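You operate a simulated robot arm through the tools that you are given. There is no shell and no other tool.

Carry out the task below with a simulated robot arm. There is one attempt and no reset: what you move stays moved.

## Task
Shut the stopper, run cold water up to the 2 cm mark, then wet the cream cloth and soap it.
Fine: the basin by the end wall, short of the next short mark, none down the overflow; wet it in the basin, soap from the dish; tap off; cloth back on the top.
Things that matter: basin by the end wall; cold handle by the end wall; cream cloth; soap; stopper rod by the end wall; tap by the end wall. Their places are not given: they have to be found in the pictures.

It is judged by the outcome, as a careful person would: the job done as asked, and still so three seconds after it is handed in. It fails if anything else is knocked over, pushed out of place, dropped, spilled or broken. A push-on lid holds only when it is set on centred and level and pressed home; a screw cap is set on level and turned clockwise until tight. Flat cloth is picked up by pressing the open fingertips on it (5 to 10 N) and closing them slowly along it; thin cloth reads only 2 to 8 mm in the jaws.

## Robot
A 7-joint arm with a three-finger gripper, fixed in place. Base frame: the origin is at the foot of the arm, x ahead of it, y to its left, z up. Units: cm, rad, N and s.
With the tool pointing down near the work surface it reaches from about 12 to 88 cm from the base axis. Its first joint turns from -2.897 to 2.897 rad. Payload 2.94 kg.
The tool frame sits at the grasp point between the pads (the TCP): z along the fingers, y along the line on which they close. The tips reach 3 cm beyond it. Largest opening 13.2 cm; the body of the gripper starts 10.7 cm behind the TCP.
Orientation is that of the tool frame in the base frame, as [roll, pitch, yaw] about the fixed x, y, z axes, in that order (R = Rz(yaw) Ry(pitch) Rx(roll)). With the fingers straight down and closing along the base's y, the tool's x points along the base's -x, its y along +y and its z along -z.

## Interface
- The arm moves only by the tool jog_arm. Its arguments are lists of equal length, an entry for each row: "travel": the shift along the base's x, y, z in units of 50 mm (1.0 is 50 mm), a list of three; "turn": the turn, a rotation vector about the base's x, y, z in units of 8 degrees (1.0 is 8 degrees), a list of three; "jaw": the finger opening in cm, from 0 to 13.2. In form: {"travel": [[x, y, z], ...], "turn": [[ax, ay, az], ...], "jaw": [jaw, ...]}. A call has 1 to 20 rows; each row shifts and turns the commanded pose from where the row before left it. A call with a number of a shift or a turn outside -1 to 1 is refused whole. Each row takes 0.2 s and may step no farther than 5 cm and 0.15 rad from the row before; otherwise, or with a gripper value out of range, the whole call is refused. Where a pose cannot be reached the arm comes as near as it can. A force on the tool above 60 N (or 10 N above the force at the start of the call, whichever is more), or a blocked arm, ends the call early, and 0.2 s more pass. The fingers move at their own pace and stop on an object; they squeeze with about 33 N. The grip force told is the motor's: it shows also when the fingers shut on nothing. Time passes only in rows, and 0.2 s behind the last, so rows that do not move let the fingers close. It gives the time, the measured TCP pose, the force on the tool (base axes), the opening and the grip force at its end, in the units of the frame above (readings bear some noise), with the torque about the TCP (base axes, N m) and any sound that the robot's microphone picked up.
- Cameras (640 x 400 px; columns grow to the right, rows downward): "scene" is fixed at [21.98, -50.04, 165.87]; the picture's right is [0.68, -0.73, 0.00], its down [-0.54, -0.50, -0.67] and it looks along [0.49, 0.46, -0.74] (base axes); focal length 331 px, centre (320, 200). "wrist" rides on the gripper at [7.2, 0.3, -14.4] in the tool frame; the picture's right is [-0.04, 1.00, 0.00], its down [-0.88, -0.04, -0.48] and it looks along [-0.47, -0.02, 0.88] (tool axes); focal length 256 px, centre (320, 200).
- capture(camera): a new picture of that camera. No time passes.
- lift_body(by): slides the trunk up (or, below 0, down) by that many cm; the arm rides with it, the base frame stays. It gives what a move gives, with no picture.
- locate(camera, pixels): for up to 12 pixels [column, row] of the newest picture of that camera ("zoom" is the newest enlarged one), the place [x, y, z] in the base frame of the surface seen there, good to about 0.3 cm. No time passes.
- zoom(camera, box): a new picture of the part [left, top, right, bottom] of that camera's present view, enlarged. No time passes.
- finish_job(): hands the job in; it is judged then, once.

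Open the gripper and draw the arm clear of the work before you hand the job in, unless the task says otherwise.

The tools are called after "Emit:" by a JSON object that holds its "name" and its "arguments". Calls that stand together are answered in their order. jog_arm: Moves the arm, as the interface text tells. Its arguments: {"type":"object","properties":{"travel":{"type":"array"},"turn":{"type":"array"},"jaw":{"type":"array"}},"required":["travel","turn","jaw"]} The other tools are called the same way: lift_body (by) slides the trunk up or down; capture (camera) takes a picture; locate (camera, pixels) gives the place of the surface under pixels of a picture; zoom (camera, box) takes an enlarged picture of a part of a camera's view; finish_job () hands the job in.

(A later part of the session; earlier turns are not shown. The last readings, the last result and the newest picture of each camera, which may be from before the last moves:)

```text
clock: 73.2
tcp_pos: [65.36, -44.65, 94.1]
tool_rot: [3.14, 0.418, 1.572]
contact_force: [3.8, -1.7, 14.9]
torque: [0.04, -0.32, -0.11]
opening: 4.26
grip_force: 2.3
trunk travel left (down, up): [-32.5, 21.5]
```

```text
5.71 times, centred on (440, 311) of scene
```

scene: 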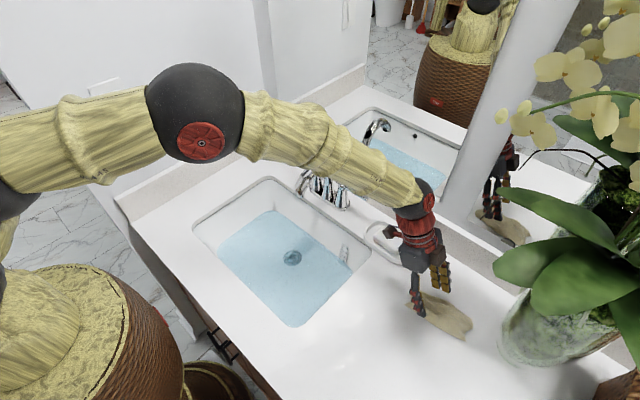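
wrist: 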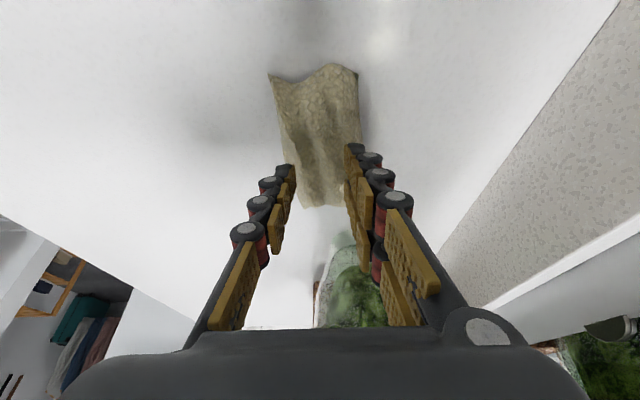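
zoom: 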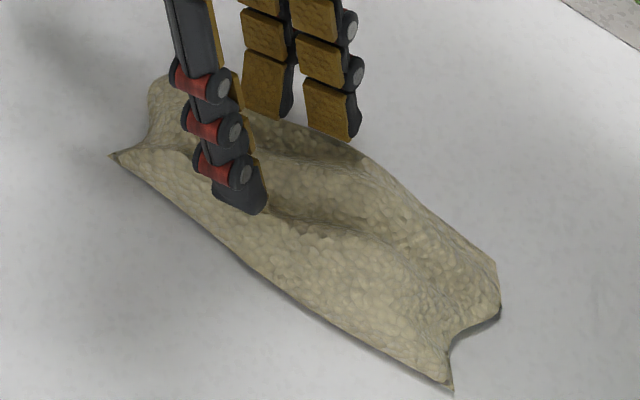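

Down to 15 N. I ease a little more and close slowly across the cloth's top.

Emit:
{"name": "jog_arm", "arguments": {"travel": [[0, 0, 0.015], [0, 0, 0], [0, 0, 0], [0, 0, 0], [0, 0, 0], [0, 0, 0], [0, 0, 0], [0, 0, 0], [0, 0, 0], [0, 0, 0]], "turn": [[0, 0, 0], [0, 0, 0], [0, 0, 0], [0, 0, 0], [0, 0, 0], [0, 0, 0], [0, 0, 0], [0, 0, 0], [0, 0, 0], [0, 0, 0]], "jaw": [3.9, 3.7, 3.5, 3.3, 3.1, 2.9, 2.7, 2.5, 2.3, 2.1]}}

Emit:
{"name": "zoom", "arguments": {"camera": "wrist", "box": [200, 60, 440, 260]}}

Emit:
{"name": "zoom", "arguments": {"camera": "scene", "box": [396, 276, 484, 346]}}

```text
clock: 75.4
tcp_pos: [65.46, -44.69, 94.2]
tool_rot: [3.137, 0.42, 1.57]
contact_force: [0.3, 1.1, 8.8]
torque: [0.1, -0.18, 0.0]
opening: 2.27
grip_force: 0.4
trunk travel left (down, up): [-32.5, 21.5]
```

```text
2.00 times, centred on (320, 160) of wrist
```

zoom: 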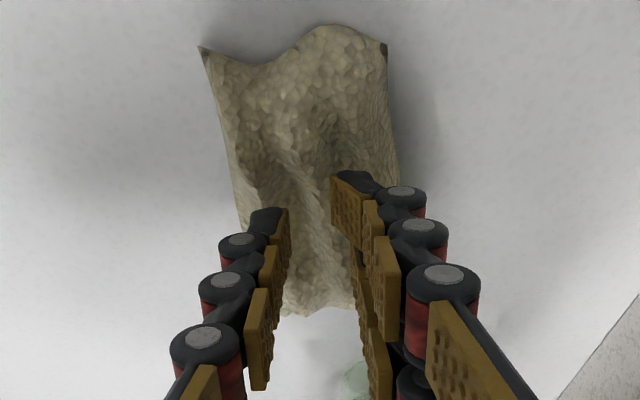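

```text
5.71 times, centred on (440, 311) of scene
```

zoom: 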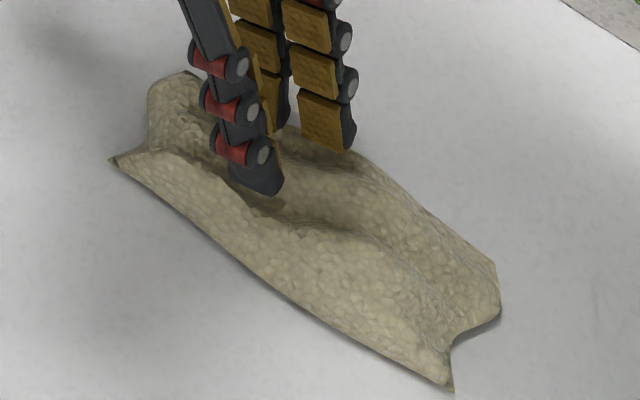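

The cloth is being drawn into folds and pressing is 8.8 N. I keep closing slowly.

Emit:
{"name": "jog_arm", "arguments": {"travel": [[0, 0, 0], [0, 0, 0], [0, 0, 0], [0, 0, 0], [0, 0, 0], [0, 0, 0], [0, 0, 0], [0, 0, 0], [0, 0, 0], [0, 0, 0], [0, 0, 0], [0, 0, 0]], "turn": [[0, 0, 0], [0, 0, 0], [0, 0, 0], [0, 0, 0], [0, 0, 0], [0, 0, 0], [0, 0, 0], [0, 0, 0], [0, 0, 0], [0, 0, 0], [0, 0, 0], [0, 0, 0]], "jaw": [1.9, 1.7, 1.5, 1.3, 1.1, 0.9, 0.7, 0.5, 0.3, 0, 0, 0]}}

Emit:
{"name": "zoom", "arguments": {"camera": "wrist", "box": [200, 60, 440, 260]}}

Emit:
{"name": "zoom", "arguments": {"camera": "scene", "box": [396, 276, 484, 346]}}

```text
clock: 78.0
tcp_pos: [65.58, -44.81, 94.14]
tool_rot: [3.139, 0.421, 1.57]
contact_force: [3.9, -0.5, 12.3]
torque: [0.12, -0.17, 0.0]
opening: 0.01
grip_force: 28.7
trunk travel left (down, up): [-32.5, 21.5]
```

```text
2.00 times, centred on (320, 160) of wrist
```

zoom: 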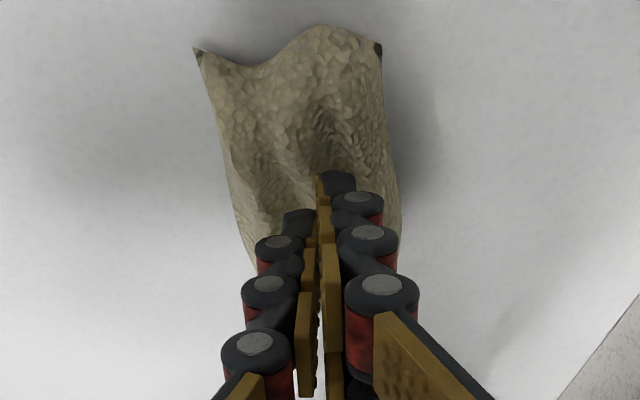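

```text
5.71 times, centred on (440, 311) of scene
```

zoom: 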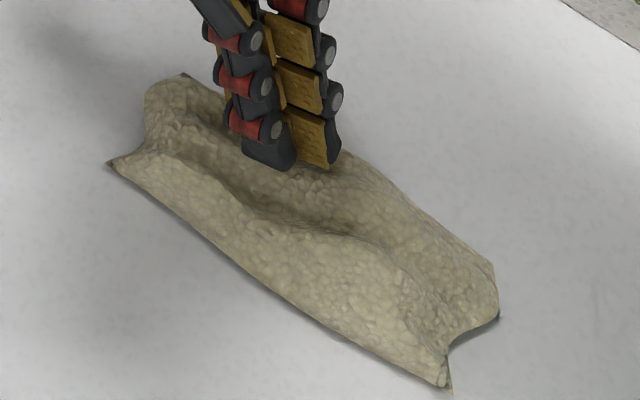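

The jaws shut on nothing: the tips slid over. I raise, reopen and map the folds to pinch a ridge from its sides.

Emit:
{"name": "jog_arm", "arguments": {"travel": [[0, 0, 0.2], [0, 0.4, 0.6], [0, 0.4, 0.6], [0, 0, 0], [0, 0, 0]], "turn": [[0, 0, 0], [0, 0, 0], [0, 0, 0], [0, 0, 0], [0, 0, 0]], "jaw": [0.5, 2, 5, 7, 7]}}

Emit:
{"name": "zoom", "arguments": {"camera": "scene", "box": [396, 276, 484, 346]}}

Emit:
{"name": "locate", "arguments": {"camera": "zoom", "pixels": [[130, 160], [150, 150], [165, 125], [180, 100], [200, 85], [175, 190], [200, 160], [220, 130], [240, 105], [230, 220], [255, 180], [275, 140]]}}

Emit:
{"name": "locate", "arguments": {"camera": "zoom", "pixels": [[280, 255], [300, 225], [320, 190], [335, 150], [345, 300], [360, 260], [380, 220], [395, 185], [440, 350], [440, 300], [460, 260], [490, 290]]}}

Emit:
{"name": "zoom", "arguments": {"camera": "wrist", "box": [230, 80, 430, 240]}}

```text
clock: 79.2
tcp_pos: [65.41, -40.78, 101.12]
tool_rot: [3.14, 0.423, 1.57]
contact_force: [0.1, -0.1, 0.2]
torque: [0.03, -0.03, 0.0]
opening: 6.94
grip_force: 0.0
trunk travel left (down, up): [-32.5, 21.5]
```

```text
5.71 times, centred on (440, 311) of scene
```

zoom: 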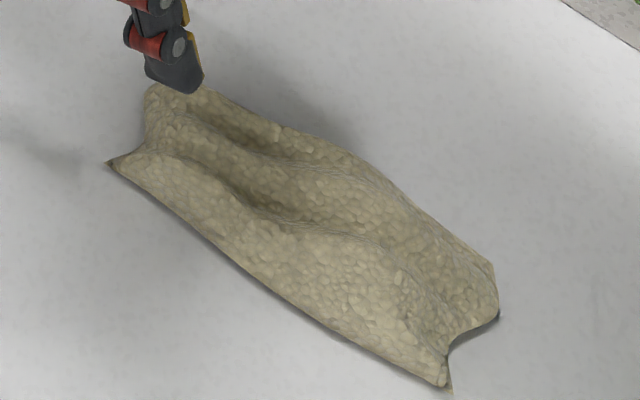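

```text
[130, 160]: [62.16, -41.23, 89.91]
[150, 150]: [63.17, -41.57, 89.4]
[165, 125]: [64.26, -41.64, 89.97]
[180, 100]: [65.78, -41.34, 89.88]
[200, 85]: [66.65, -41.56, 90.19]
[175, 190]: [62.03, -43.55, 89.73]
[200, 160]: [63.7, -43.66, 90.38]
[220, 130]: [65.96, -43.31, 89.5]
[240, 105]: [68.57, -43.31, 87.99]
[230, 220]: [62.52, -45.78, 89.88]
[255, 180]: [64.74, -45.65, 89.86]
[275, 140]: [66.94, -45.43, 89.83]
```

```text
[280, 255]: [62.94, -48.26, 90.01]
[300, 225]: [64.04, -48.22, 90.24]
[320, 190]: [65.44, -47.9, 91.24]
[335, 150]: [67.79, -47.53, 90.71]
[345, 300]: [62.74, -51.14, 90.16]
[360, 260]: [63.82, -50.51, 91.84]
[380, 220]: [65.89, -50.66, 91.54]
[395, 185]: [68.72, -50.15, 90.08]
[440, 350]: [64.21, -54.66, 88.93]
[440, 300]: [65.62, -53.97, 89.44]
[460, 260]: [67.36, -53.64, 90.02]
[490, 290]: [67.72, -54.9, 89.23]
```

```text
2.50 times, centred on (330, 160) of wrist
```

zoom: 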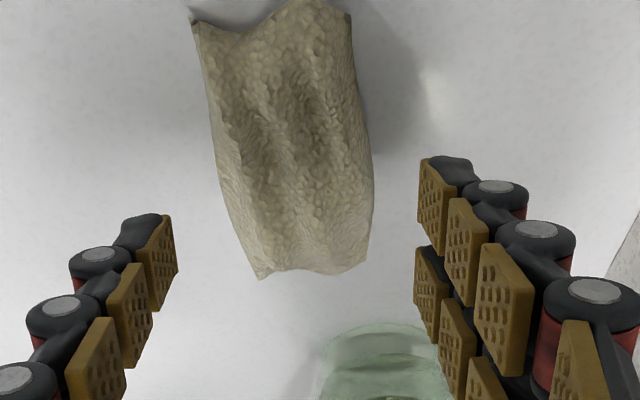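

The cloth is a thick bunched strip. I straddle its middle again, aligned with its axis, this time off the top, and squeeze to lift it edgewise.

Emit:
{"name": "jog_arm", "arguments": {"travel": [[0, -0.3, -0.3], [0, -0.35, -0.35], [0, -0.35, -0.35], [0.02, 0, -0.4], [0, 0, -0.3], [0, 0, -0.14], [0, 0, 0]], "turn": [[0, 0, 0.75], [0, 0, 0], [0, 0, 0], [0, 0, 0], [0, 0, 0], [0, 0, 0], [0, 0, 0]], "jaw": [8.4, 8.4, 8.4, 8.4, 8.4, 8.4, 8.4]}}

Emit:
{"name": "zoom", "arguments": {"camera": "wrist", "box": [200, 60, 440, 260]}}

```text
clock: 80.8
tcp_pos: [65.55, -45.46, 92.03]
tool_rot: [3.139, 0.42, 1.675]
contact_force: [0.0, 0.2, -0.4]
torque: [0.0, -0.01, 0.01]
opening: 8.42
grip_force: 0.0
trunk travel left (down, up): [-32.5, 21.5]
```

```text
2.00 times, centred on (320, 160) of wrist
```

zoom: 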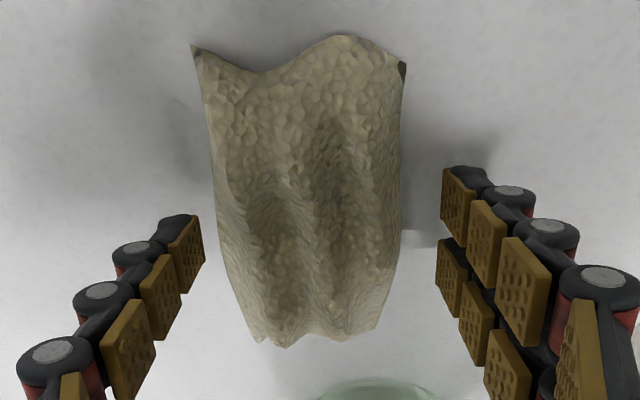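

Well centred and aligned. I lower a bit (just off the top) and squeeze.

Emit:
{"name": "jog_arm", "arguments": {"travel": [[-0.01, 0, -0.09], [0, 0, 0], [0, 0, 0], [0, 0, 0], [0, 0, 0], [0, 0, 0], [0, 0, 0], [0, 0, 0], [0, 0, 0], [0, 0, 0], [0, 0, 0], [0, 0, 0]], "turn": [[0, 0, 0], [0, 0, 0], [0, 0, 0], [0, 0, 0], [0, 0, 0], [0, 0, 0], [0, 0, 0], [0, 0, 0], [0, 0, 0], [0, 0, 0], [0, 0, 0], [0, 0, 0]], "jaw": [8.4, 8, 7.5, 7, 6.5, 6, 5, 4, 3, 2, 1, 1]}}

Emit:
{"name": "zoom", "arguments": {"camera": "wrist", "box": [200, 60, 440, 260]}}

```text
clock: 83.4
tcp_pos: [65.55, -45.55, 91.58]
tool_rot: [3.14, 0.42, 1.676]
contact_force: [1.1, -0.4, 2.8]
torque: [-0.06, -0.1, -0.14]
opening: 6.08
grip_force: 33.1
trunk travel left (down, up): [-32.5, 21.5]
```

```text
2.00 times, centred on (320, 160) of wrist
```

zoom: 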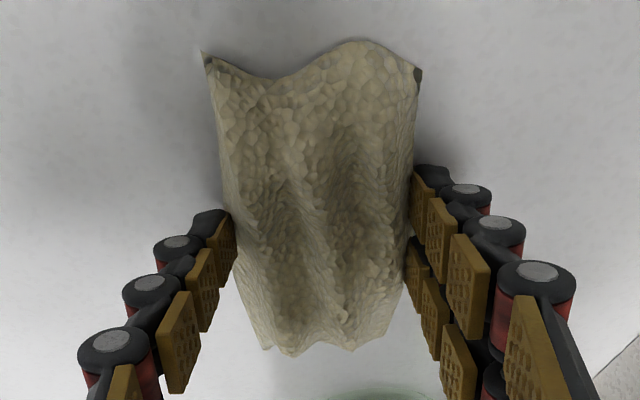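

The jaws hold the cloth edgewise at 6.1 cm with 33 N. I lift gently 2 cm and look.

Emit:
{"name": "jog_arm", "arguments": {"travel": [[0, 0, 0.06], [0, 0, 0.06], [0, 0, 0.08], [0, 0, 0.1], [0, 0, 0.1], [0, 0, 0]], "turn": [[0, 0, 0], [0, 0, 0], [0, 0, 0], [0, 0, 0], [0, 0, 0], [0, 0, 0]], "jaw": [0, 0, 0, 0, 0, 0]}}

Emit:
{"name": "zoom", "arguments": {"camera": "wrist", "box": [200, 60, 440, 260]}}

Emit:
{"name": "zoom", "arguments": {"camera": "scene", "box": [380, 220, 500, 350]}}

```text
clock: 84.8
tcp_pos: [65.52, -45.72, 93.47]
tool_rot: [3.14, 0.42, 1.675]
contact_force: [0.2, 0.0, -1.0]
torque: [-0.03, 0.0, 0.03]
opening: 6.09
grip_force: 33.3
trunk travel left (down, up): [-32.5, 21.5]
```

```text
2.00 times, centred on (320, 160) of wrist
```

zoom: 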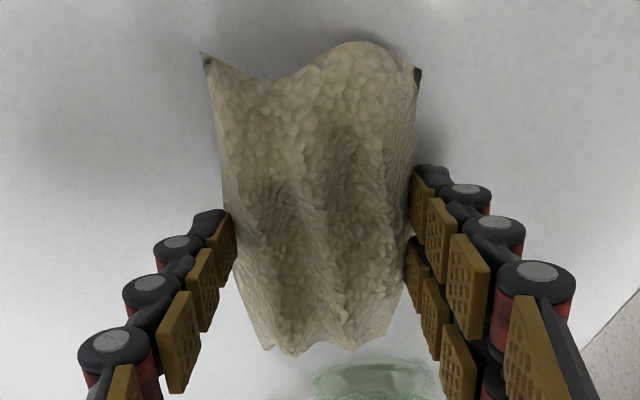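

```text
3.08 times, centred on (440, 285) of scene
```

zoom: 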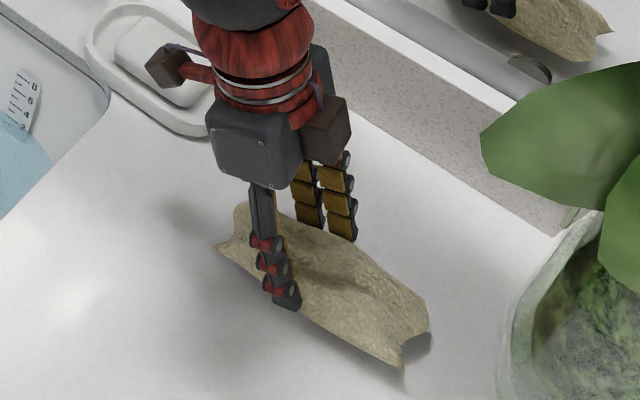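

The cloth is held and lifted (wrist view unchanged, about 1 N weight). I carry it low, in front of the soap dish, to over the basin at about [52,-11].

Emit:
{"name": "jog_arm", "arguments": {"travel": [[-0.5, 0.1, 0.2], [-0.55, 0.2, 0.2], [-0.55, 0.3, 0.1], [-0.55, 0.4, 0], [-0.4, 0.6, 0], [-0.2, 0.65, 0], [0, 0.65, 0], [0, 0.65, 0], [0, 0.65, 0], [0, 0.65, 0], [0, 0.65, 0], [0, 0.65, 0], [0, 0.6, 0], [0, 0.2, 0], [0, 0, 0]], "turn": [[0, 0, 0], [0, 0, 0], [0, 0, 0], [0, 0, 0], [0, 0, 0], [0, 0, 0], [0, 0, 0], [0, 0, 0], [0, 0, 0], [0, 0, 0], [0, 0, 0], [0, 0, 0], [0, 0, 0], [0, 0, 0], [0, 0, 0]], "jaw": [0, 0, 0, 0, 0, 0, 0, 0, 0, 0, 0, 0, 0, 0, 0]}}

Emit:
{"name": "capture", "arguments": {"camera": "wrist"}}

Emit:
{"name": "capture", "arguments": {"camera": "scene"}}

```text
clock: 88.0
tcp_pos: [51.58, -11.01, 95.86]
tool_rot: [3.139, 0.421, 1.675]
contact_force: [0.5, 0.4, 1.3]
torque: [0.01, 0.01, 0.01]
opening: 6.09
grip_force: 33.0
trunk travel left (down, up): [-32.5, 21.5]
```

```text
taken
```

wrist: 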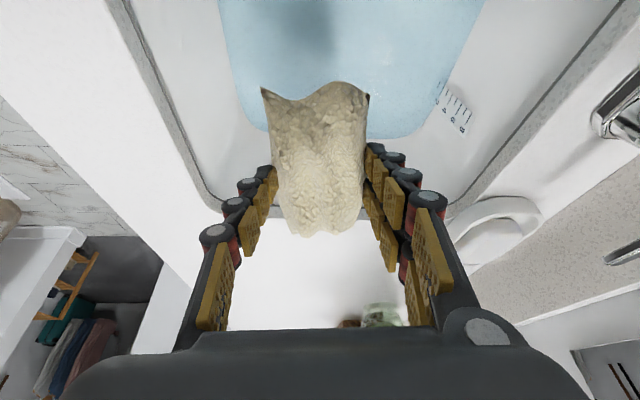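

```text
taken
```

scene: 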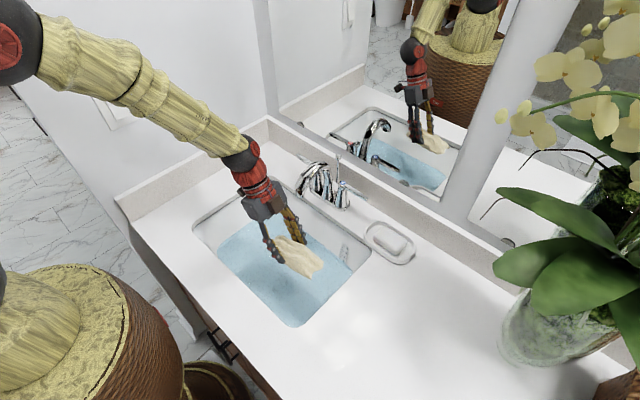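

Cloth is over the basin. I shift 2.5 cm toward +y to stay off the end wall of the basin, and lower toward the water.

Emit:
{"name": "jog_arm", "arguments": {"travel": [[0, 0.25, -0.3], [0, 0.25, -0.5], [0, 0, -0.5], [0, 0, -0.5], [0, 0, -0.5], [0, 0, -0.4], [0, 0, -0.3], [0, 0, -0.3], [0, 0, 0]], "turn": [[0, 0, 0], [0, 0, 0], [0, 0, 0], [0, 0, 0], [0, 0, 0], [0, 0, 0], [0, 0, 0], [0, 0, 0], [0, 0, 0]], "jaw": [0, 0, 0, 0, 0, 0, 0, 0, 0]}}

Emit:
{"name": "capture", "arguments": {"camera": "wrist"}}

Emit:
{"name": "zoom", "arguments": {"camera": "scene", "box": [200, 130, 400, 330]}}

```text
clock: 90.0
tcp_pos: [51.86, -8.49, 79.44]
tool_rot: [3.139, 0.422, 1.674]
contact_force: [-0.3, 0.6, -0.4]
torque: [0.02, 0.01, 0.02]
opening: 6.06
grip_force: 33.0
trunk travel left (down, up): [-32.5, 21.5]
```

```text
taken
```

wrist: 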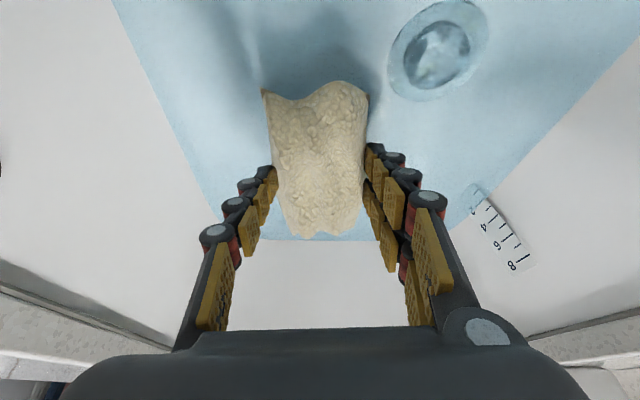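

```text
2.00 times, centred on (300, 230) of scene
```

zoom: 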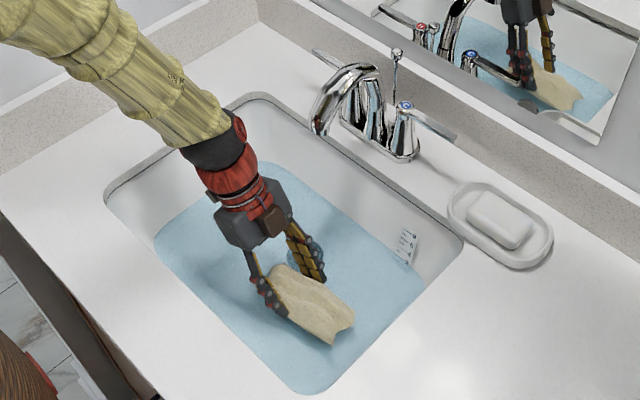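

Cloth is about 3 cm over the floor. I lower slowly into the water.

Emit:
{"name": "jog_arm", "arguments": {"travel": [[0, 0, -0.15], [0, 0, -0.15], [0, 0, -0.12], [0, 0, -0.1], [0, 0, 0], [0, 0, 0], [0, 0, 0]], "turn": [[0, 0, 0], [0, 0, 0], [0, 0, 0], [0, 0, 0], [0, 0, 0], [0, 0, 0], [0, 0, 0]], "jaw": [0, 0, 0, 0, 0, 0, 0]}}

Emit:
{"name": "capture", "arguments": {"camera": "wrist"}}

Emit:
{"name": "zoom", "arguments": {"camera": "scene", "box": [250, 210, 370, 310]}}

```text
clock: 91.6
tcp_pos: [51.86, -8.49, 76.8]
tool_rot: [3.141, 0.421, 1.676]
contact_force: [0.7, -0.7, -0.9]
torque: [0.04, -0.01, 0.02]
opening: 6.07
grip_force: 33.1
trunk travel left (down, up): [-32.5, 21.5]
```

```text
taken
```

wrist: 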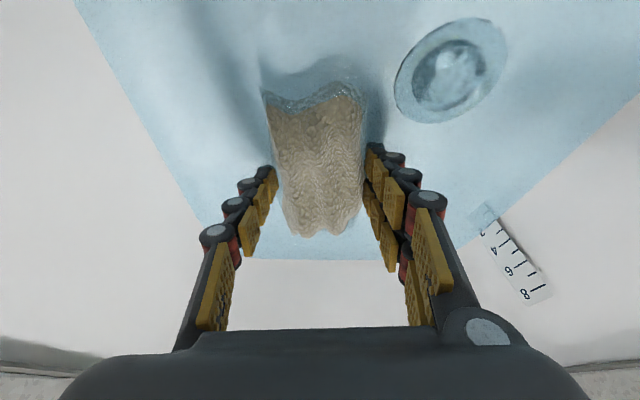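

```text
4.00 times, centred on (310, 260) of scene
```

zoom: 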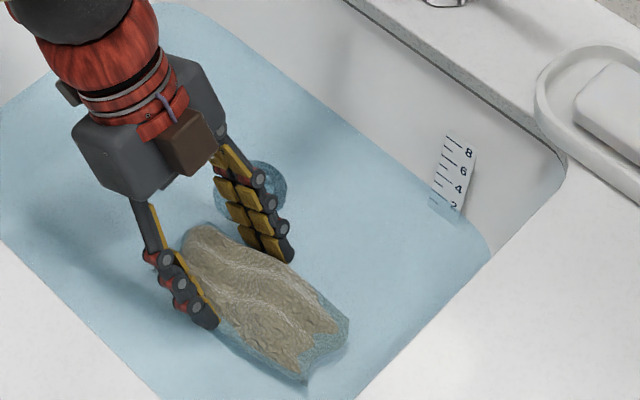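

The cloth has darkened and is partly under water. I lower the last half centimetre and move it a bit to soak.

Emit:
{"name": "jog_arm", "arguments": {"travel": [[0, 0, -0.06], [0, 0, -0.04], [0, 0.1, 0], [0, 0.1, 0], [0, -0.1, 0], [0, -0.1, 0], [0, 0, 0], [0, 0, 0], [0, 0, 0]], "turn": [[0, 0, 0], [0, 0, 0], [0, 0, 0], [0, 0, 0], [0, 0, 0], [0, 0, 0], [0, 0, 0], [0, 0, 0], [0, 0, 0]], "jaw": [0, 0, 0, 0, 0, 0, 0, 0, 0]}}

Emit:
{"name": "capture", "arguments": {"camera": "wrist"}}

Emit:
{"name": "zoom", "arguments": {"camera": "scene", "box": [250, 210, 370, 310]}}

```text
clock: 93.6
tcp_pos: [51.7, -8.48, 76.45]
tool_rot: [3.139, 0.421, 1.677]
contact_force: [0.3, 0.1, -0.5]
torque: [0.01, 0.01, 0.01]
opening: 6.06
grip_force: 32.8
trunk travel left (down, up): [-32.5, 21.5]
```

```text
taken
```

wrist: 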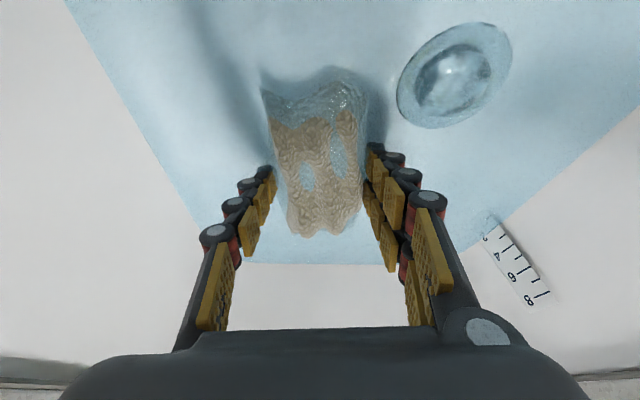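

```text
4.00 times, centred on (310, 260) of scene
```

zoom: 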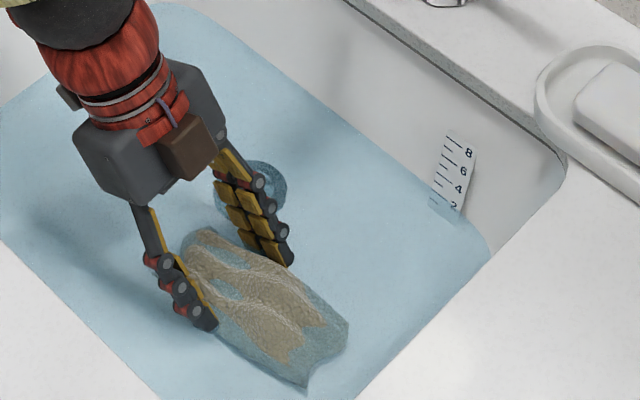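

Still some ridges are above water with about 0.6 cm left to the floor. I lower until light contact.

Emit:
{"name": "jog_arm", "arguments": {"travel": [[0, 0, -0.05], [0, 0, -0.04], [0, 0, -0.02], [0, 0, 0], [0, 0, 0], [0, 0, 0], [0, 0, 0], [0, 0, 0]], "turn": [[0, 0, 0], [0, 0, 0], [0, 0, 0], [0, 0, 0], [0, 0, 0], [0, 0, 0], [0, 0, 0], [0, 0, 0]], "jaw": [0, 0, 0, 0, 0, 0, 0, 0]}}

Emit:
{"name": "capture", "arguments": {"camera": "wrist"}}

Emit:
{"name": "zoom", "arguments": {"camera": "scene", "box": [250, 210, 370, 310]}}

```text
clock: 95.4
tcp_pos: [51.81, -8.34, 75.93]
tool_rot: [3.137, 0.421, 1.673]
contact_force: [-8.4, -5.5, 30.0]
torque: [-0.29, -0.23, -0.15]
opening: 6.07
grip_force: 32.8
trunk travel left (down, up): [-32.5, 21.5]
```

```text
taken
```

wrist: 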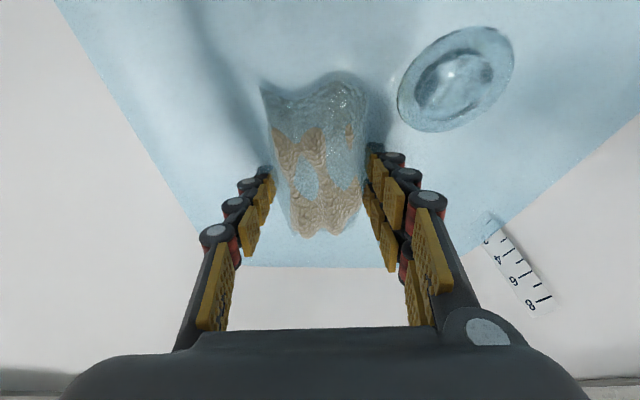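

```text
4.00 times, centred on (310, 260) of scene
```

zoom: 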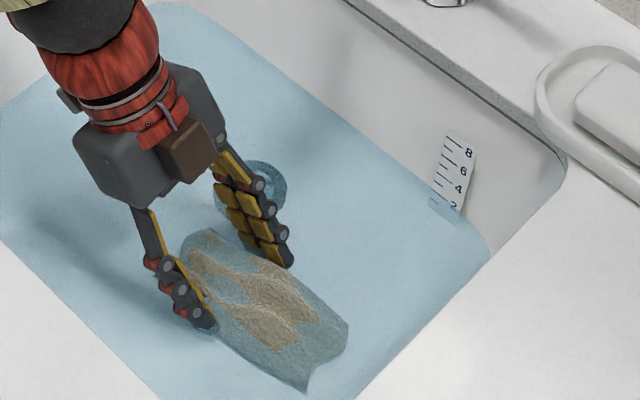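

The tips rest on the floor (30 N); I ease up slightly, soak 2 s, then raise over the water and let it drip.

Emit:
{"name": "jog_arm", "arguments": {"travel": [[0, 0, 0.05], [0, 0, 0.02], [0, 0, 0], [0, 0, 0], [0, 0, 0], [0, 0, 0], [0, 0, 0], [0, 0, 0.2], [0, 0, 0.4], [0, 0, 0.6], [0, 0, 0.6], [0, 0, 0], [0, 0, 0], [0, 0, 0], [0, 0, 0], [0, 0, 0], [0, 0, 0], [0, 0, 0], [0, 0, 0], [0, 0, 0]], "turn": [[0, 0, 0], [0, 0, 0], [0, 0, 0], [0, 0, 0], [0, 0, 0], [0, 0, 0], [0, 0, 0], [0, 0, 0], [0, 0, 0], [0, 0, 0], [0, 0, 0], [0, 0, 0], [0, 0, 0], [0, 0, 0], [0, 0, 0], [0, 0, 0], [0, 0, 0], [0, 0, 0], [0, 0, 0], [0, 0, 0]], "jaw": [0, 0, 0, 0, 0, 0, 0, 0, 0, 0, 0, 0, 0, 0, 0, 0, 0, 0, 0, 0]}}

Emit:
{"name": "capture", "arguments": {"camera": "wrist"}}

Emit:
{"name": "capture", "arguments": {"camera": "scene"}}

Emit:
{"name": "zoom", "arguments": {"camera": "scene", "box": [330, 245, 354, 260]}}

```text
clock: 99.6
tcp_pos: [51.56, -8.57, 85.32]
tool_rot: [3.14, 0.42, 1.677]
contact_force: [0.4, -0.3, -0.4]
torque: [-0.02, 0.02, 0.02]
opening: 6.06
grip_force: 32.8
trunk travel left (down, up): [-32.5, 21.5]
```

```text
taken
```

wrist: 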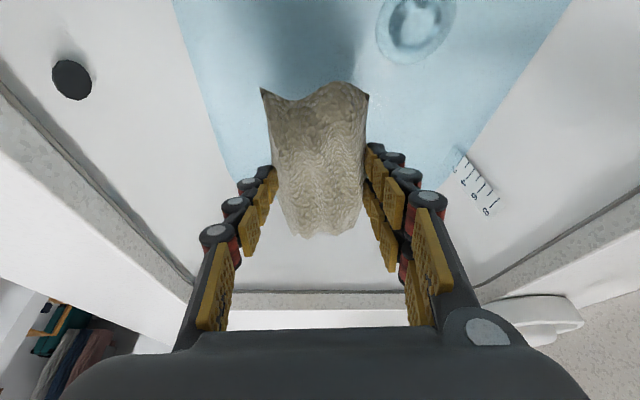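

```text
taken
```

scene: 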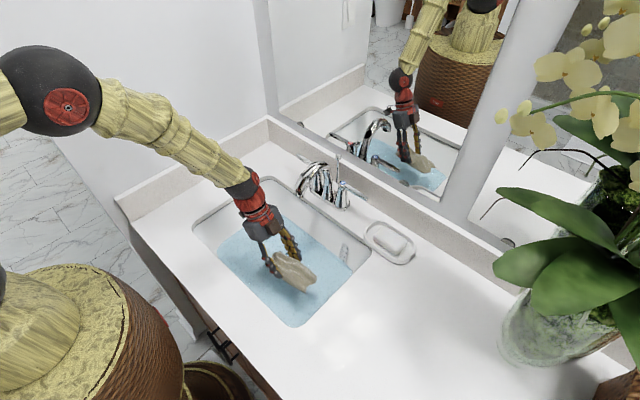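

```text
16.00 times, centred on (342, 252) of scene
```

zoom: 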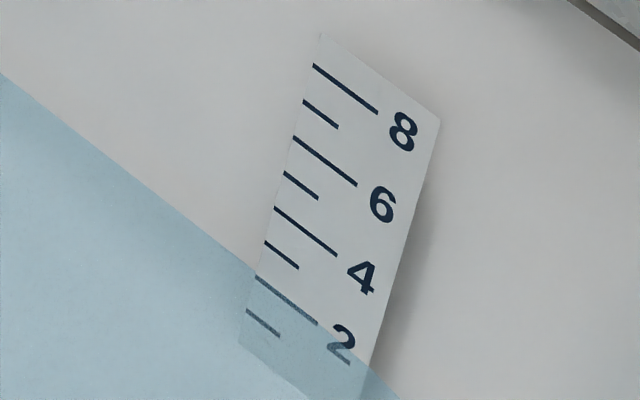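

The cloth is wet (darker, and the water still sits just above the 2 mark). I let it drip 4 s more over the basin.

Emit:
{"name": "jog_arm", "arguments": {"travel": [[0, 0, 0], [0, 0, 0], [0, 0, 0], [0, 0, 0], [0, 0, 0], [0, 0, 0], [0, 0, 0], [0, 0, 0], [0, 0, 0], [0, 0, 0], [0, 0, 0], [0, 0, 0], [0, 0, 0], [0, 0, 0], [0, 0, 0], [0, 0, 0], [0, 0, 0], [0, 0, 0], [0, 0, 0], [0, 0, 0]], "turn": [[0, 0, 0], [0, 0, 0], [0, 0, 0], [0, 0, 0], [0, 0, 0], [0, 0, 0], [0, 0, 0], [0, 0, 0], [0, 0, 0], [0, 0, 0], [0, 0, 0], [0, 0, 0], [0, 0, 0], [0, 0, 0], [0, 0, 0], [0, 0, 0], [0, 0, 0], [0, 0, 0], [0, 0, 0], [0, 0, 0]], "jaw": [0, 0, 0, 0, 0, 0, 0, 0, 0, 0, 0, 0, 0, 0, 0, 0, 0, 0, 0, 0]}}

Emit:
{"name": "zoom", "arguments": {"camera": "scene", "box": [355, 205, 425, 275]}}

Emit:
{"name": "locate", "arguments": {"camera": "zoom", "pixels": [[320, 160], [260, 150], [330, 120], [400, 200], [380, 250], [320, 230], [300, 200], [180, 170], [480, 240], [330, 80], [400, 310], [250, 230]]}}

```text
clock: 103.8
tcp_pos: [51.69, -8.54, 85.43]
tool_rot: [3.141, 0.421, 1.676]
contact_force: [0.4, -0.6, 0.2]
torque: [0.01, -0.02, 0.0]
opening: 6.09
grip_force: 32.7
trunk travel left (down, up): [-32.5, 21.5]
```

```text
5.71 times, centred on (390, 240) of scene
```

zoom: 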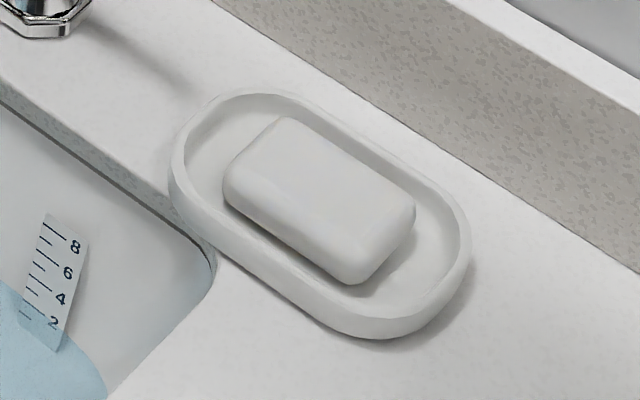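

```text
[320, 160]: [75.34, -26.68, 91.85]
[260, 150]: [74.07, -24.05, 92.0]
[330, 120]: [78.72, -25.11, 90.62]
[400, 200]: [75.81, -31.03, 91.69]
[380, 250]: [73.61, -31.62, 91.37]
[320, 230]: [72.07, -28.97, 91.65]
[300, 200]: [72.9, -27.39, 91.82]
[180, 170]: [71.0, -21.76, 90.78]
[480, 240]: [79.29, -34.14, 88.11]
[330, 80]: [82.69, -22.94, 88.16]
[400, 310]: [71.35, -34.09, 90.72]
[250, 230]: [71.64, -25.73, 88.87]
```

Soap top is z≈91.9, centred about [74,-27.8], dish rim z≈90.7. I raise the cloth and bring it over the soap via the front.

Emit:
{"name": "jog_arm", "arguments": {"travel": [[0, 0, 0.6], [0, 0, 0.75], [0, 0, 0.75], [0, 0, 0.75], [0, -0.55, 0.1], [0, -0.66, 0], [0.1, -0.66, 0], [0.3, -0.66, 0], [0.5, -0.5, 0], [0.6, -0.3, 0], [0.65, 0, 0], [0.65, 0, 0], [0.65, 0, 0], [0.6, 0, 0], [0.4, 0, 0], [0, 0, 0]], "turn": [[0, 0, 0], [0, 0, 0], [0, 0, 0], [0, 0, 0], [0, 0, 0], [0, 0, 0], [0, 0, 0], [0, 0, 0], [0, 0, 0], [0, 0, 0], [0, 0, 0], [0, 0, 0], [0, 0, 0], [0, 0, 0], [0, 0, 0], [0, 0, 0]], "jaw": [0, 0, 0, 0, 0, 0, 0, 0, 0, 0, 0, 0, 0, 0, 0, 0]}}

Emit:
{"name": "capture", "arguments": {"camera": "wrist"}}

Emit:
{"name": "capture", "arguments": {"camera": "scene"}}

Emit:
{"name": "zoom", "arguments": {"camera": "scene", "box": [310, 130, 450, 280]}}

```text
clock: 107.2
tcp_pos: [73.79, -25.02, 99.95]
tool_rot: [3.141, 0.421, 1.674]
contact_force: [-0.6, -0.1, 0.1]
torque: [0.0, 0.0, 0.0]
opening: 6.07
grip_force: 33.0
trunk travel left (down, up): [-32.5, 21.5]
```

```text
taken
```

wrist: 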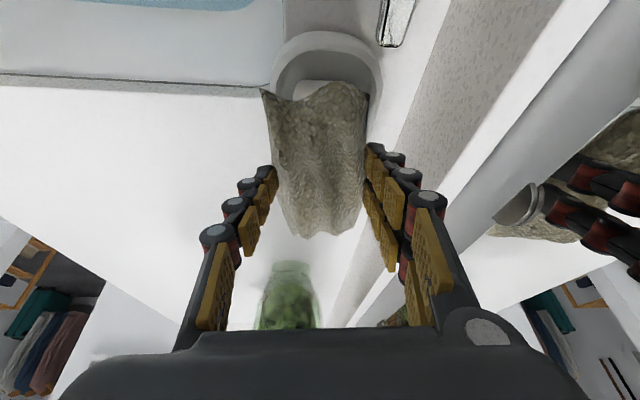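

```text
taken
```

scene: 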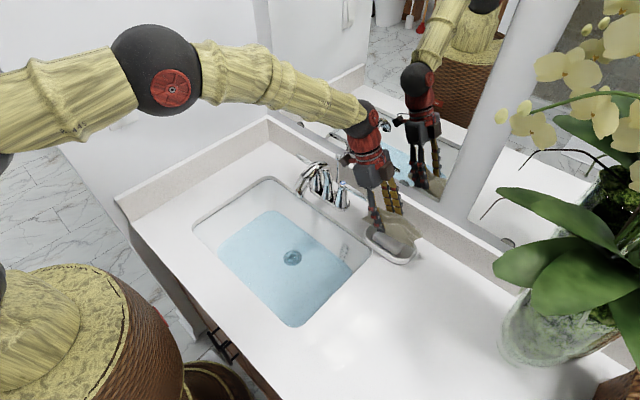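

```text
2.67 times, centred on (380, 205) of scene
```

zoom: 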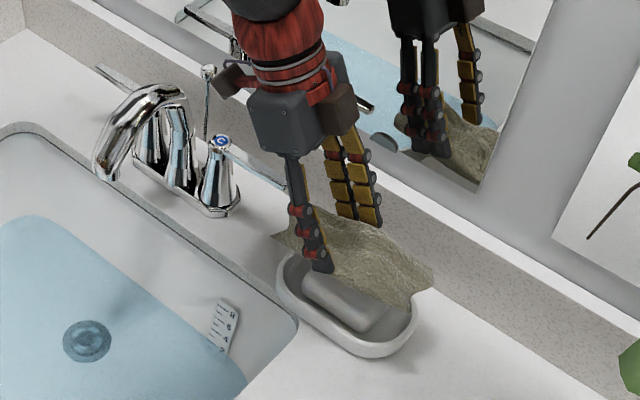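

The cloth is over the soap, with the camera block well above the lever. I lower to near the soap, then in small steps to light contact.

Emit:
{"name": "jog_arm", "arguments": {"travel": [[0, 0, -0.3], [0, 0, -0.3], [0, 0, -0.15], [0, 0, -0.08], [0, 0, -0.06], [0, 0, 0]], "turn": [[0, 0, 0], [0, 0, 0], [0, 0, 0], [0, 0, 0], [0, 0, 0], [0, 0, 0]], "jaw": [0, 0, 0, 0, 0, 0]}}

Emit:
{"name": "zoom", "arguments": {"camera": "scene", "box": [310, 130, 450, 280]}}

Emit:
{"name": "capture", "arguments": {"camera": "wrist"}}

```text
clock: 108.6
tcp_pos: [73.93, -25.22, 95.63]
tool_rot: [3.138, 0.421, 1.676]
contact_force: [0.3, -0.1, 0.0]
torque: [-0.04, 0.01, 0.01]
opening: 6.07
grip_force: 32.2
trunk travel left (down, up): [-32.5, 21.5]
```

```text
2.67 times, centred on (380, 205) of scene
```

zoom: 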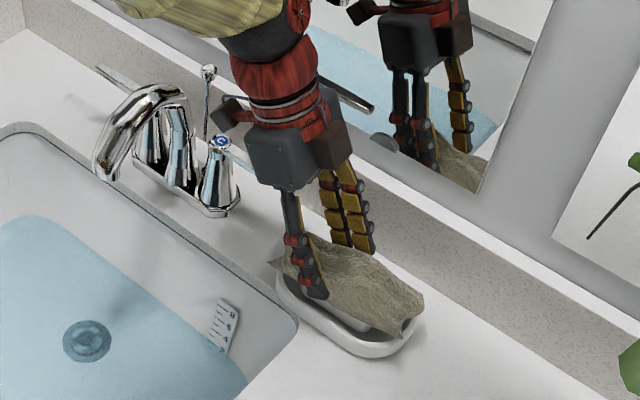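

```text
taken
```

wrist: 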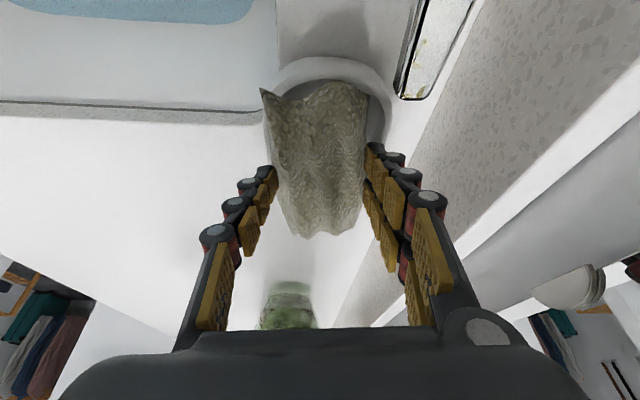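

No contact yet. I go on down in 0.2 cm steps.

Emit:
{"name": "jog_arm", "arguments": {"travel": [[0, 0, -0.04], [0, 0, -0.04], [0, 0, -0.03], [0, 0, 0]], "turn": [[0, 0, 0], [0, 0, 0], [0, 0, 0], [0, 0, 0]], "jaw": [0, 0, 0, 0]}}

Emit:
{"name": "zoom", "arguments": {"camera": "scene", "box": [350, 190, 420, 270]}}

```text
clock: 109.6
tcp_pos: [74.14, -25.1, 95.07]
tool_rot: [3.136, 0.422, 1.675]
contact_force: [0.8, -1.0, 8.2]
torque: [0.0, -0.08, 0.03]
opening: 6.1
grip_force: 32.7
trunk travel left (down, up): [-32.5, 21.5]
```

```text
5.00 times, centred on (385, 230) of scene
```

zoom: 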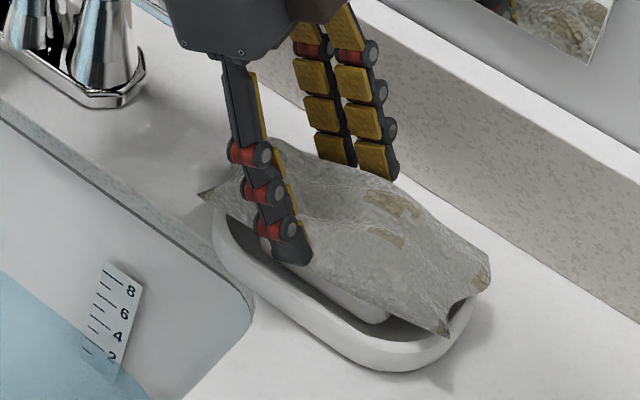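

Contact at 8 N and the cloth is already turning soapy (whitish, with some cream patches left). I rub gently back and forth.

Emit:
{"name": "jog_arm", "arguments": {"travel": [[0, -0.1, 0], [0, -0.1, 0], [0, 0.1, 0], [0, 0.1, 0], [0, 0.1, 0], [0, 0.1, 0], [0, -0.1, 0], [0, -0.1, 0], [0, -0.1, 0], [0, 0.1, 0], [0, 0, 0]], "turn": [[0, 0, 0], [0, 0, 0], [0, 0, 0], [0, 0, 0], [0, 0, 0], [0, 0, 0], [0, 0, 0], [0, 0, 0], [0, 0, 0], [0, 0, 0], [0, 0, 0]], "jaw": [0, 0, 0, 0, 0, 0, 0, 0, 0, 0, 0]}}

Emit:
{"name": "zoom", "arguments": {"camera": "scene", "box": [350, 190, 420, 270]}}

Emit:
{"name": "capture", "arguments": {"camera": "wrist"}}

```text
clock: 112.0
tcp_pos: [73.98, -25.03, 94.99]
tool_rot: [3.138, 0.422, 1.674]
contact_force: [-1.0, -4.3, 20.7]
torque: [-0.58, 0.23, 0.06]
opening: 6.09
grip_force: 33.1
trunk travel left (down, up): [-32.5, 21.5]
```

```text
5.00 times, centred on (385, 230) of scene
```

zoom: 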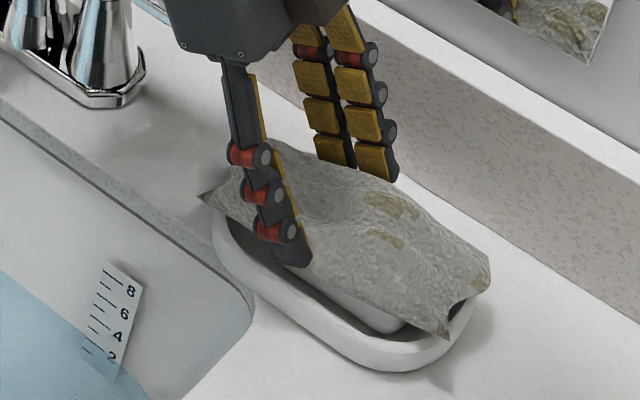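

```text
taken
```

wrist: 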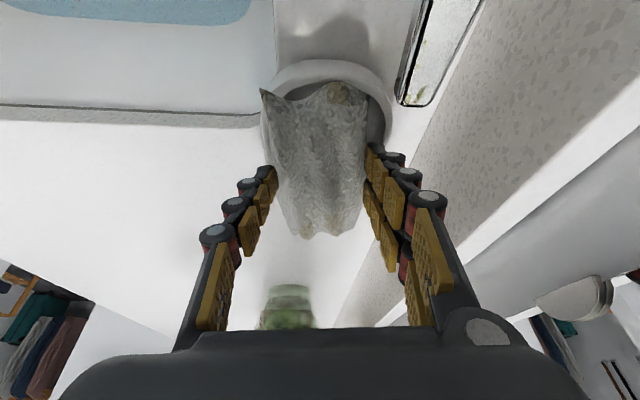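

The cloth is nearly all soapy. I lift straight up and check that soap and dish stayed in place.

Emit:
{"name": "jog_arm", "arguments": {"travel": [[0, 0, 0.1], [0, 0, 0.2], [0, 0, 0.4], [0, 0, 0.4], [0, 0, 0]], "turn": [[0, 0, 0], [0, 0, 0], [0, 0, 0], [0, 0, 0], [0, 0, 0]], "jaw": [0, 0, 0, 0, 0]}}

Emit:
{"name": "zoom", "arguments": {"camera": "scene", "box": [340, 170, 430, 280]}}

Emit:
{"name": "capture", "arguments": {"camera": "wrist"}}

```text
clock: 113.2
tcp_pos: [73.9, -25.12, 100.47]
tool_rot: [3.14, 0.421, 1.676]
contact_force: [0.3, 0.4, -0.9]
torque: [0.01, 0.01, 0.0]
opening: 6.08
grip_force: 32.4
trunk travel left (down, up): [-32.5, 21.5]
```

```text
3.64 times, centred on (385, 225) of scene
```

zoom: 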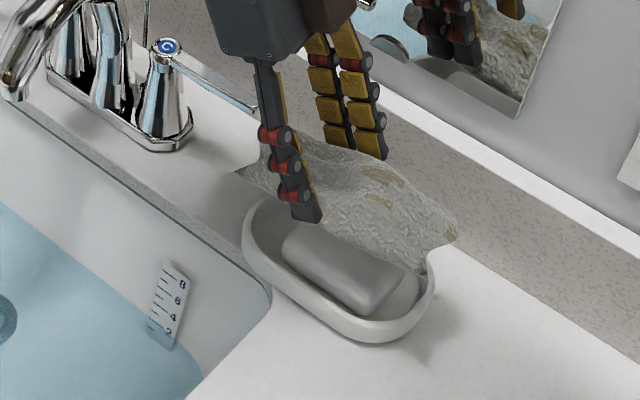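

```text
taken
```

wrist: 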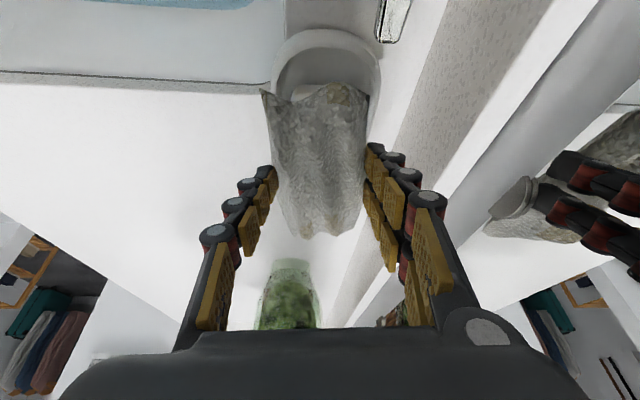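

Soap and dish are in place. I carry the cloth back to its old spot on the top.

Emit:
{"name": "jog_arm", "arguments": {"travel": [[-0.24, -0.5, 0], [-0.24, -0.6, 0], [-0.24, -0.6, 0], [-0.24, -0.6, -0.1], [-0.24, -0.6, -0.1], [-0.24, -0.6, -0.15], [-0.22, -0.6, -0.15], [0, 0, -0.35], [0, 0, -0.35], [0, 0, -0.25], [0, 0, -0.15], [0, 0, 0]], "turn": [[0, 0, 0], [0, 0, 0], [0, 0, 0], [0, 0, 0], [0, 0, 0], [0, 0, 0], [0, 0, 0], [0, 0, 0], [0, 0, 0], [0, 0, 0], [0, 0, 0], [0, 0, 0]], "jaw": [0, 0, 0, 0, 0, 0, 0, 0, 0, 0, 0, 0]}}

Emit:
{"name": "zoom", "arguments": {"camera": "scene", "box": [380, 220, 500, 350]}}

Emit:
{"name": "capture", "arguments": {"camera": "wrist"}}

```text
clock: 115.8
tcp_pos: [65.62, -45.69, 92.3]
tool_rot: [3.14, 0.42, 1.674]
contact_force: [-0.5, 0.3, 0.0]
torque: [0.01, -0.02, -0.02]
opening: 6.05
grip_force: 33.3
trunk travel left (down, up): [-32.5, 21.5]
```

```text
3.08 times, centred on (440, 285) of scene
```

zoom: 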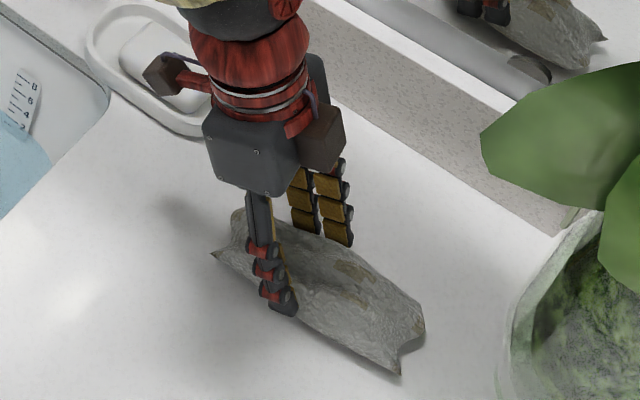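

```text
taken
```

wrist: 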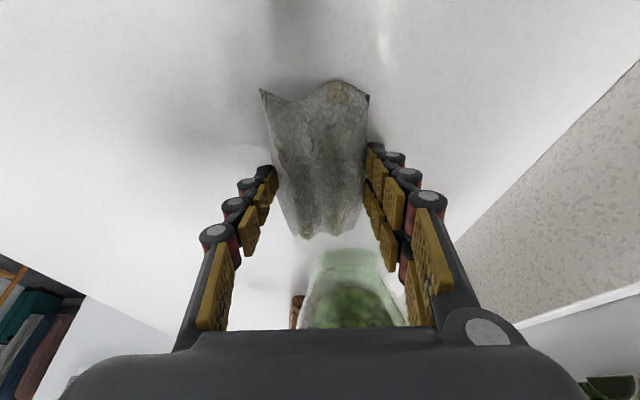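

Just above the top now. I lower the last 0.7 cm and open slowly.

Emit:
{"name": "jog_arm", "arguments": {"travel": [[0, 0, -0.07], [0, 0, -0.06], [0, 0, 0], [0, 0, 0], [0, 0, 0], [0, 0, 0], [0, 0, 0]], "turn": [[0, 0, 0], [0, 0, 0], [0, 0, 0], [0, 0, 0], [0, 0, 0], [0, 0, 0], [0, 0, 0]], "jaw": [0, 0, 0, 6.4, 7, 8.4, 8.4]}}

Emit:
{"name": "zoom", "arguments": {"camera": "wrist", "box": [200, 60, 440, 260]}}

```text
clock: 117.4
tcp_pos: [65.58, -45.73, 91.76]
tool_rot: [3.139, 0.42, 1.676]
contact_force: [-0.2, -0.5, -0.5]
torque: [0.0, -0.02, 0.0]
opening: 8.39
grip_force: 0.0
trunk travel left (down, up): [-32.5, 21.5]
```

```text
2.00 times, centred on (320, 160) of wrist
```

zoom: 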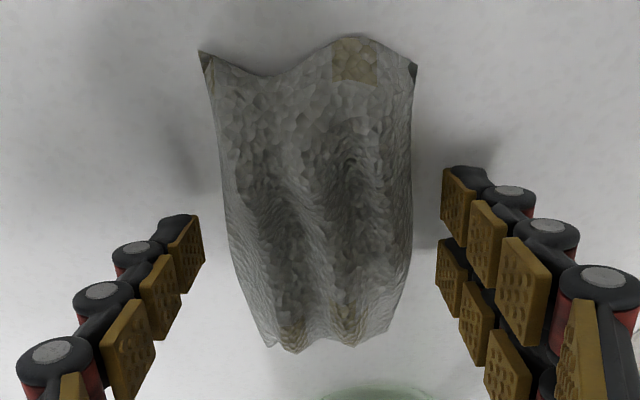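

The cloth is released on the top. I raise straight up clear and draw back toward the front, away from the leaves.

Emit:
{"name": "jog_arm", "arguments": {"travel": [[0, 0, 0.3], [0, 0, 0.5], [0, 0.3, 0.6], [0, 0.6, 0.5], [-0.3, 0.7, 0.3], [-0.5, 0.6, 0.3], [-0.5, 0.6, 0.2], [-0.5, 0.6, 0.2], [0, 0, 0]], "turn": [[0, 0, 0], [0, 0, 0], [0, 0, 0], [0, 0, 0], [0, 0, 0], [0, 0, 0], [0, 0, 0], [0, 0, 0], [0, 0, 0]], "jaw": [8.4, 8.4, 8.4, 8.4, 8.4, 8.4, 8.4, 8.4, 8.4]}}

Emit:
{"name": "capture", "arguments": {"camera": "scene"}}

Emit:
{"name": "zoom", "arguments": {"camera": "scene", "box": [330, 245, 354, 260]}}

Emit:
{"name": "zoom", "arguments": {"camera": "scene", "box": [350, 210, 490, 350]}}

Emit:
{"name": "zoom", "arguments": {"camera": "scene", "box": [250, 140, 390, 280]}}

```text
clock: 119.4
tcp_pos: [56.77, -28.98, 106.35]
tool_rot: [3.141, 0.421, 1.676]
contact_force: [-0.8, 0.0, 0.8]
torque: [0.05, 0.03, -0.02]
opening: 8.39
grip_force: 0.2
trunk travel left (down, up): [-32.5, 21.5]
```

```text
taken
```

scene: 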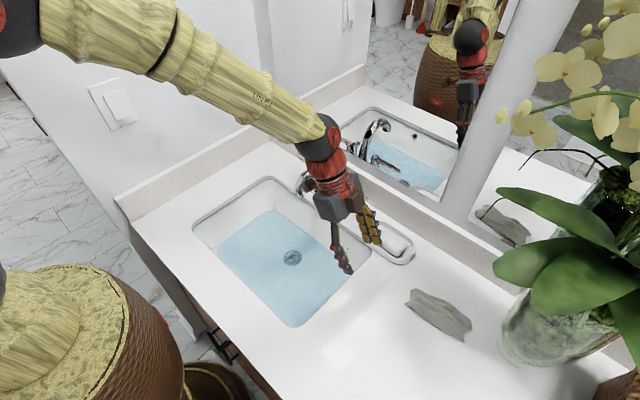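

```text
16.00 times, centred on (342, 252) of scene
```

zoom: 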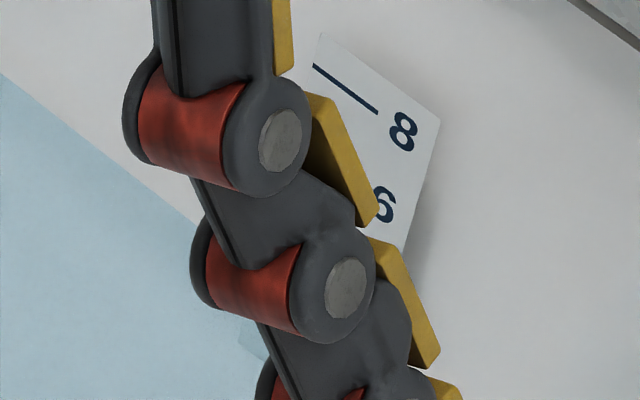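

```text
2.86 times, centred on (420, 280) of scene
```

zoom: 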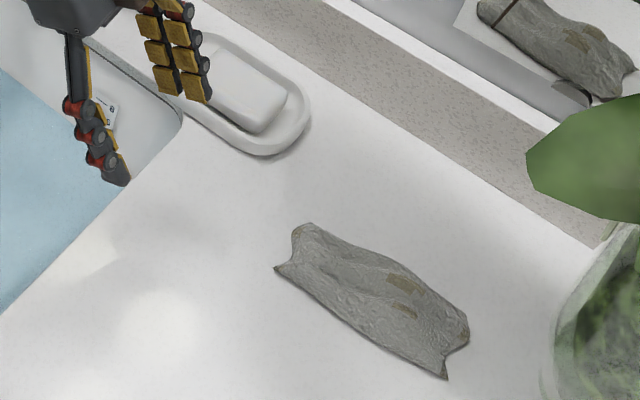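

```text
2.86 times, centred on (320, 210) of scene
```

zoom: 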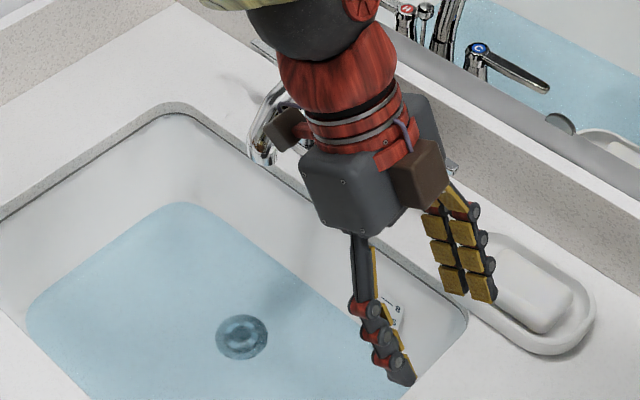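

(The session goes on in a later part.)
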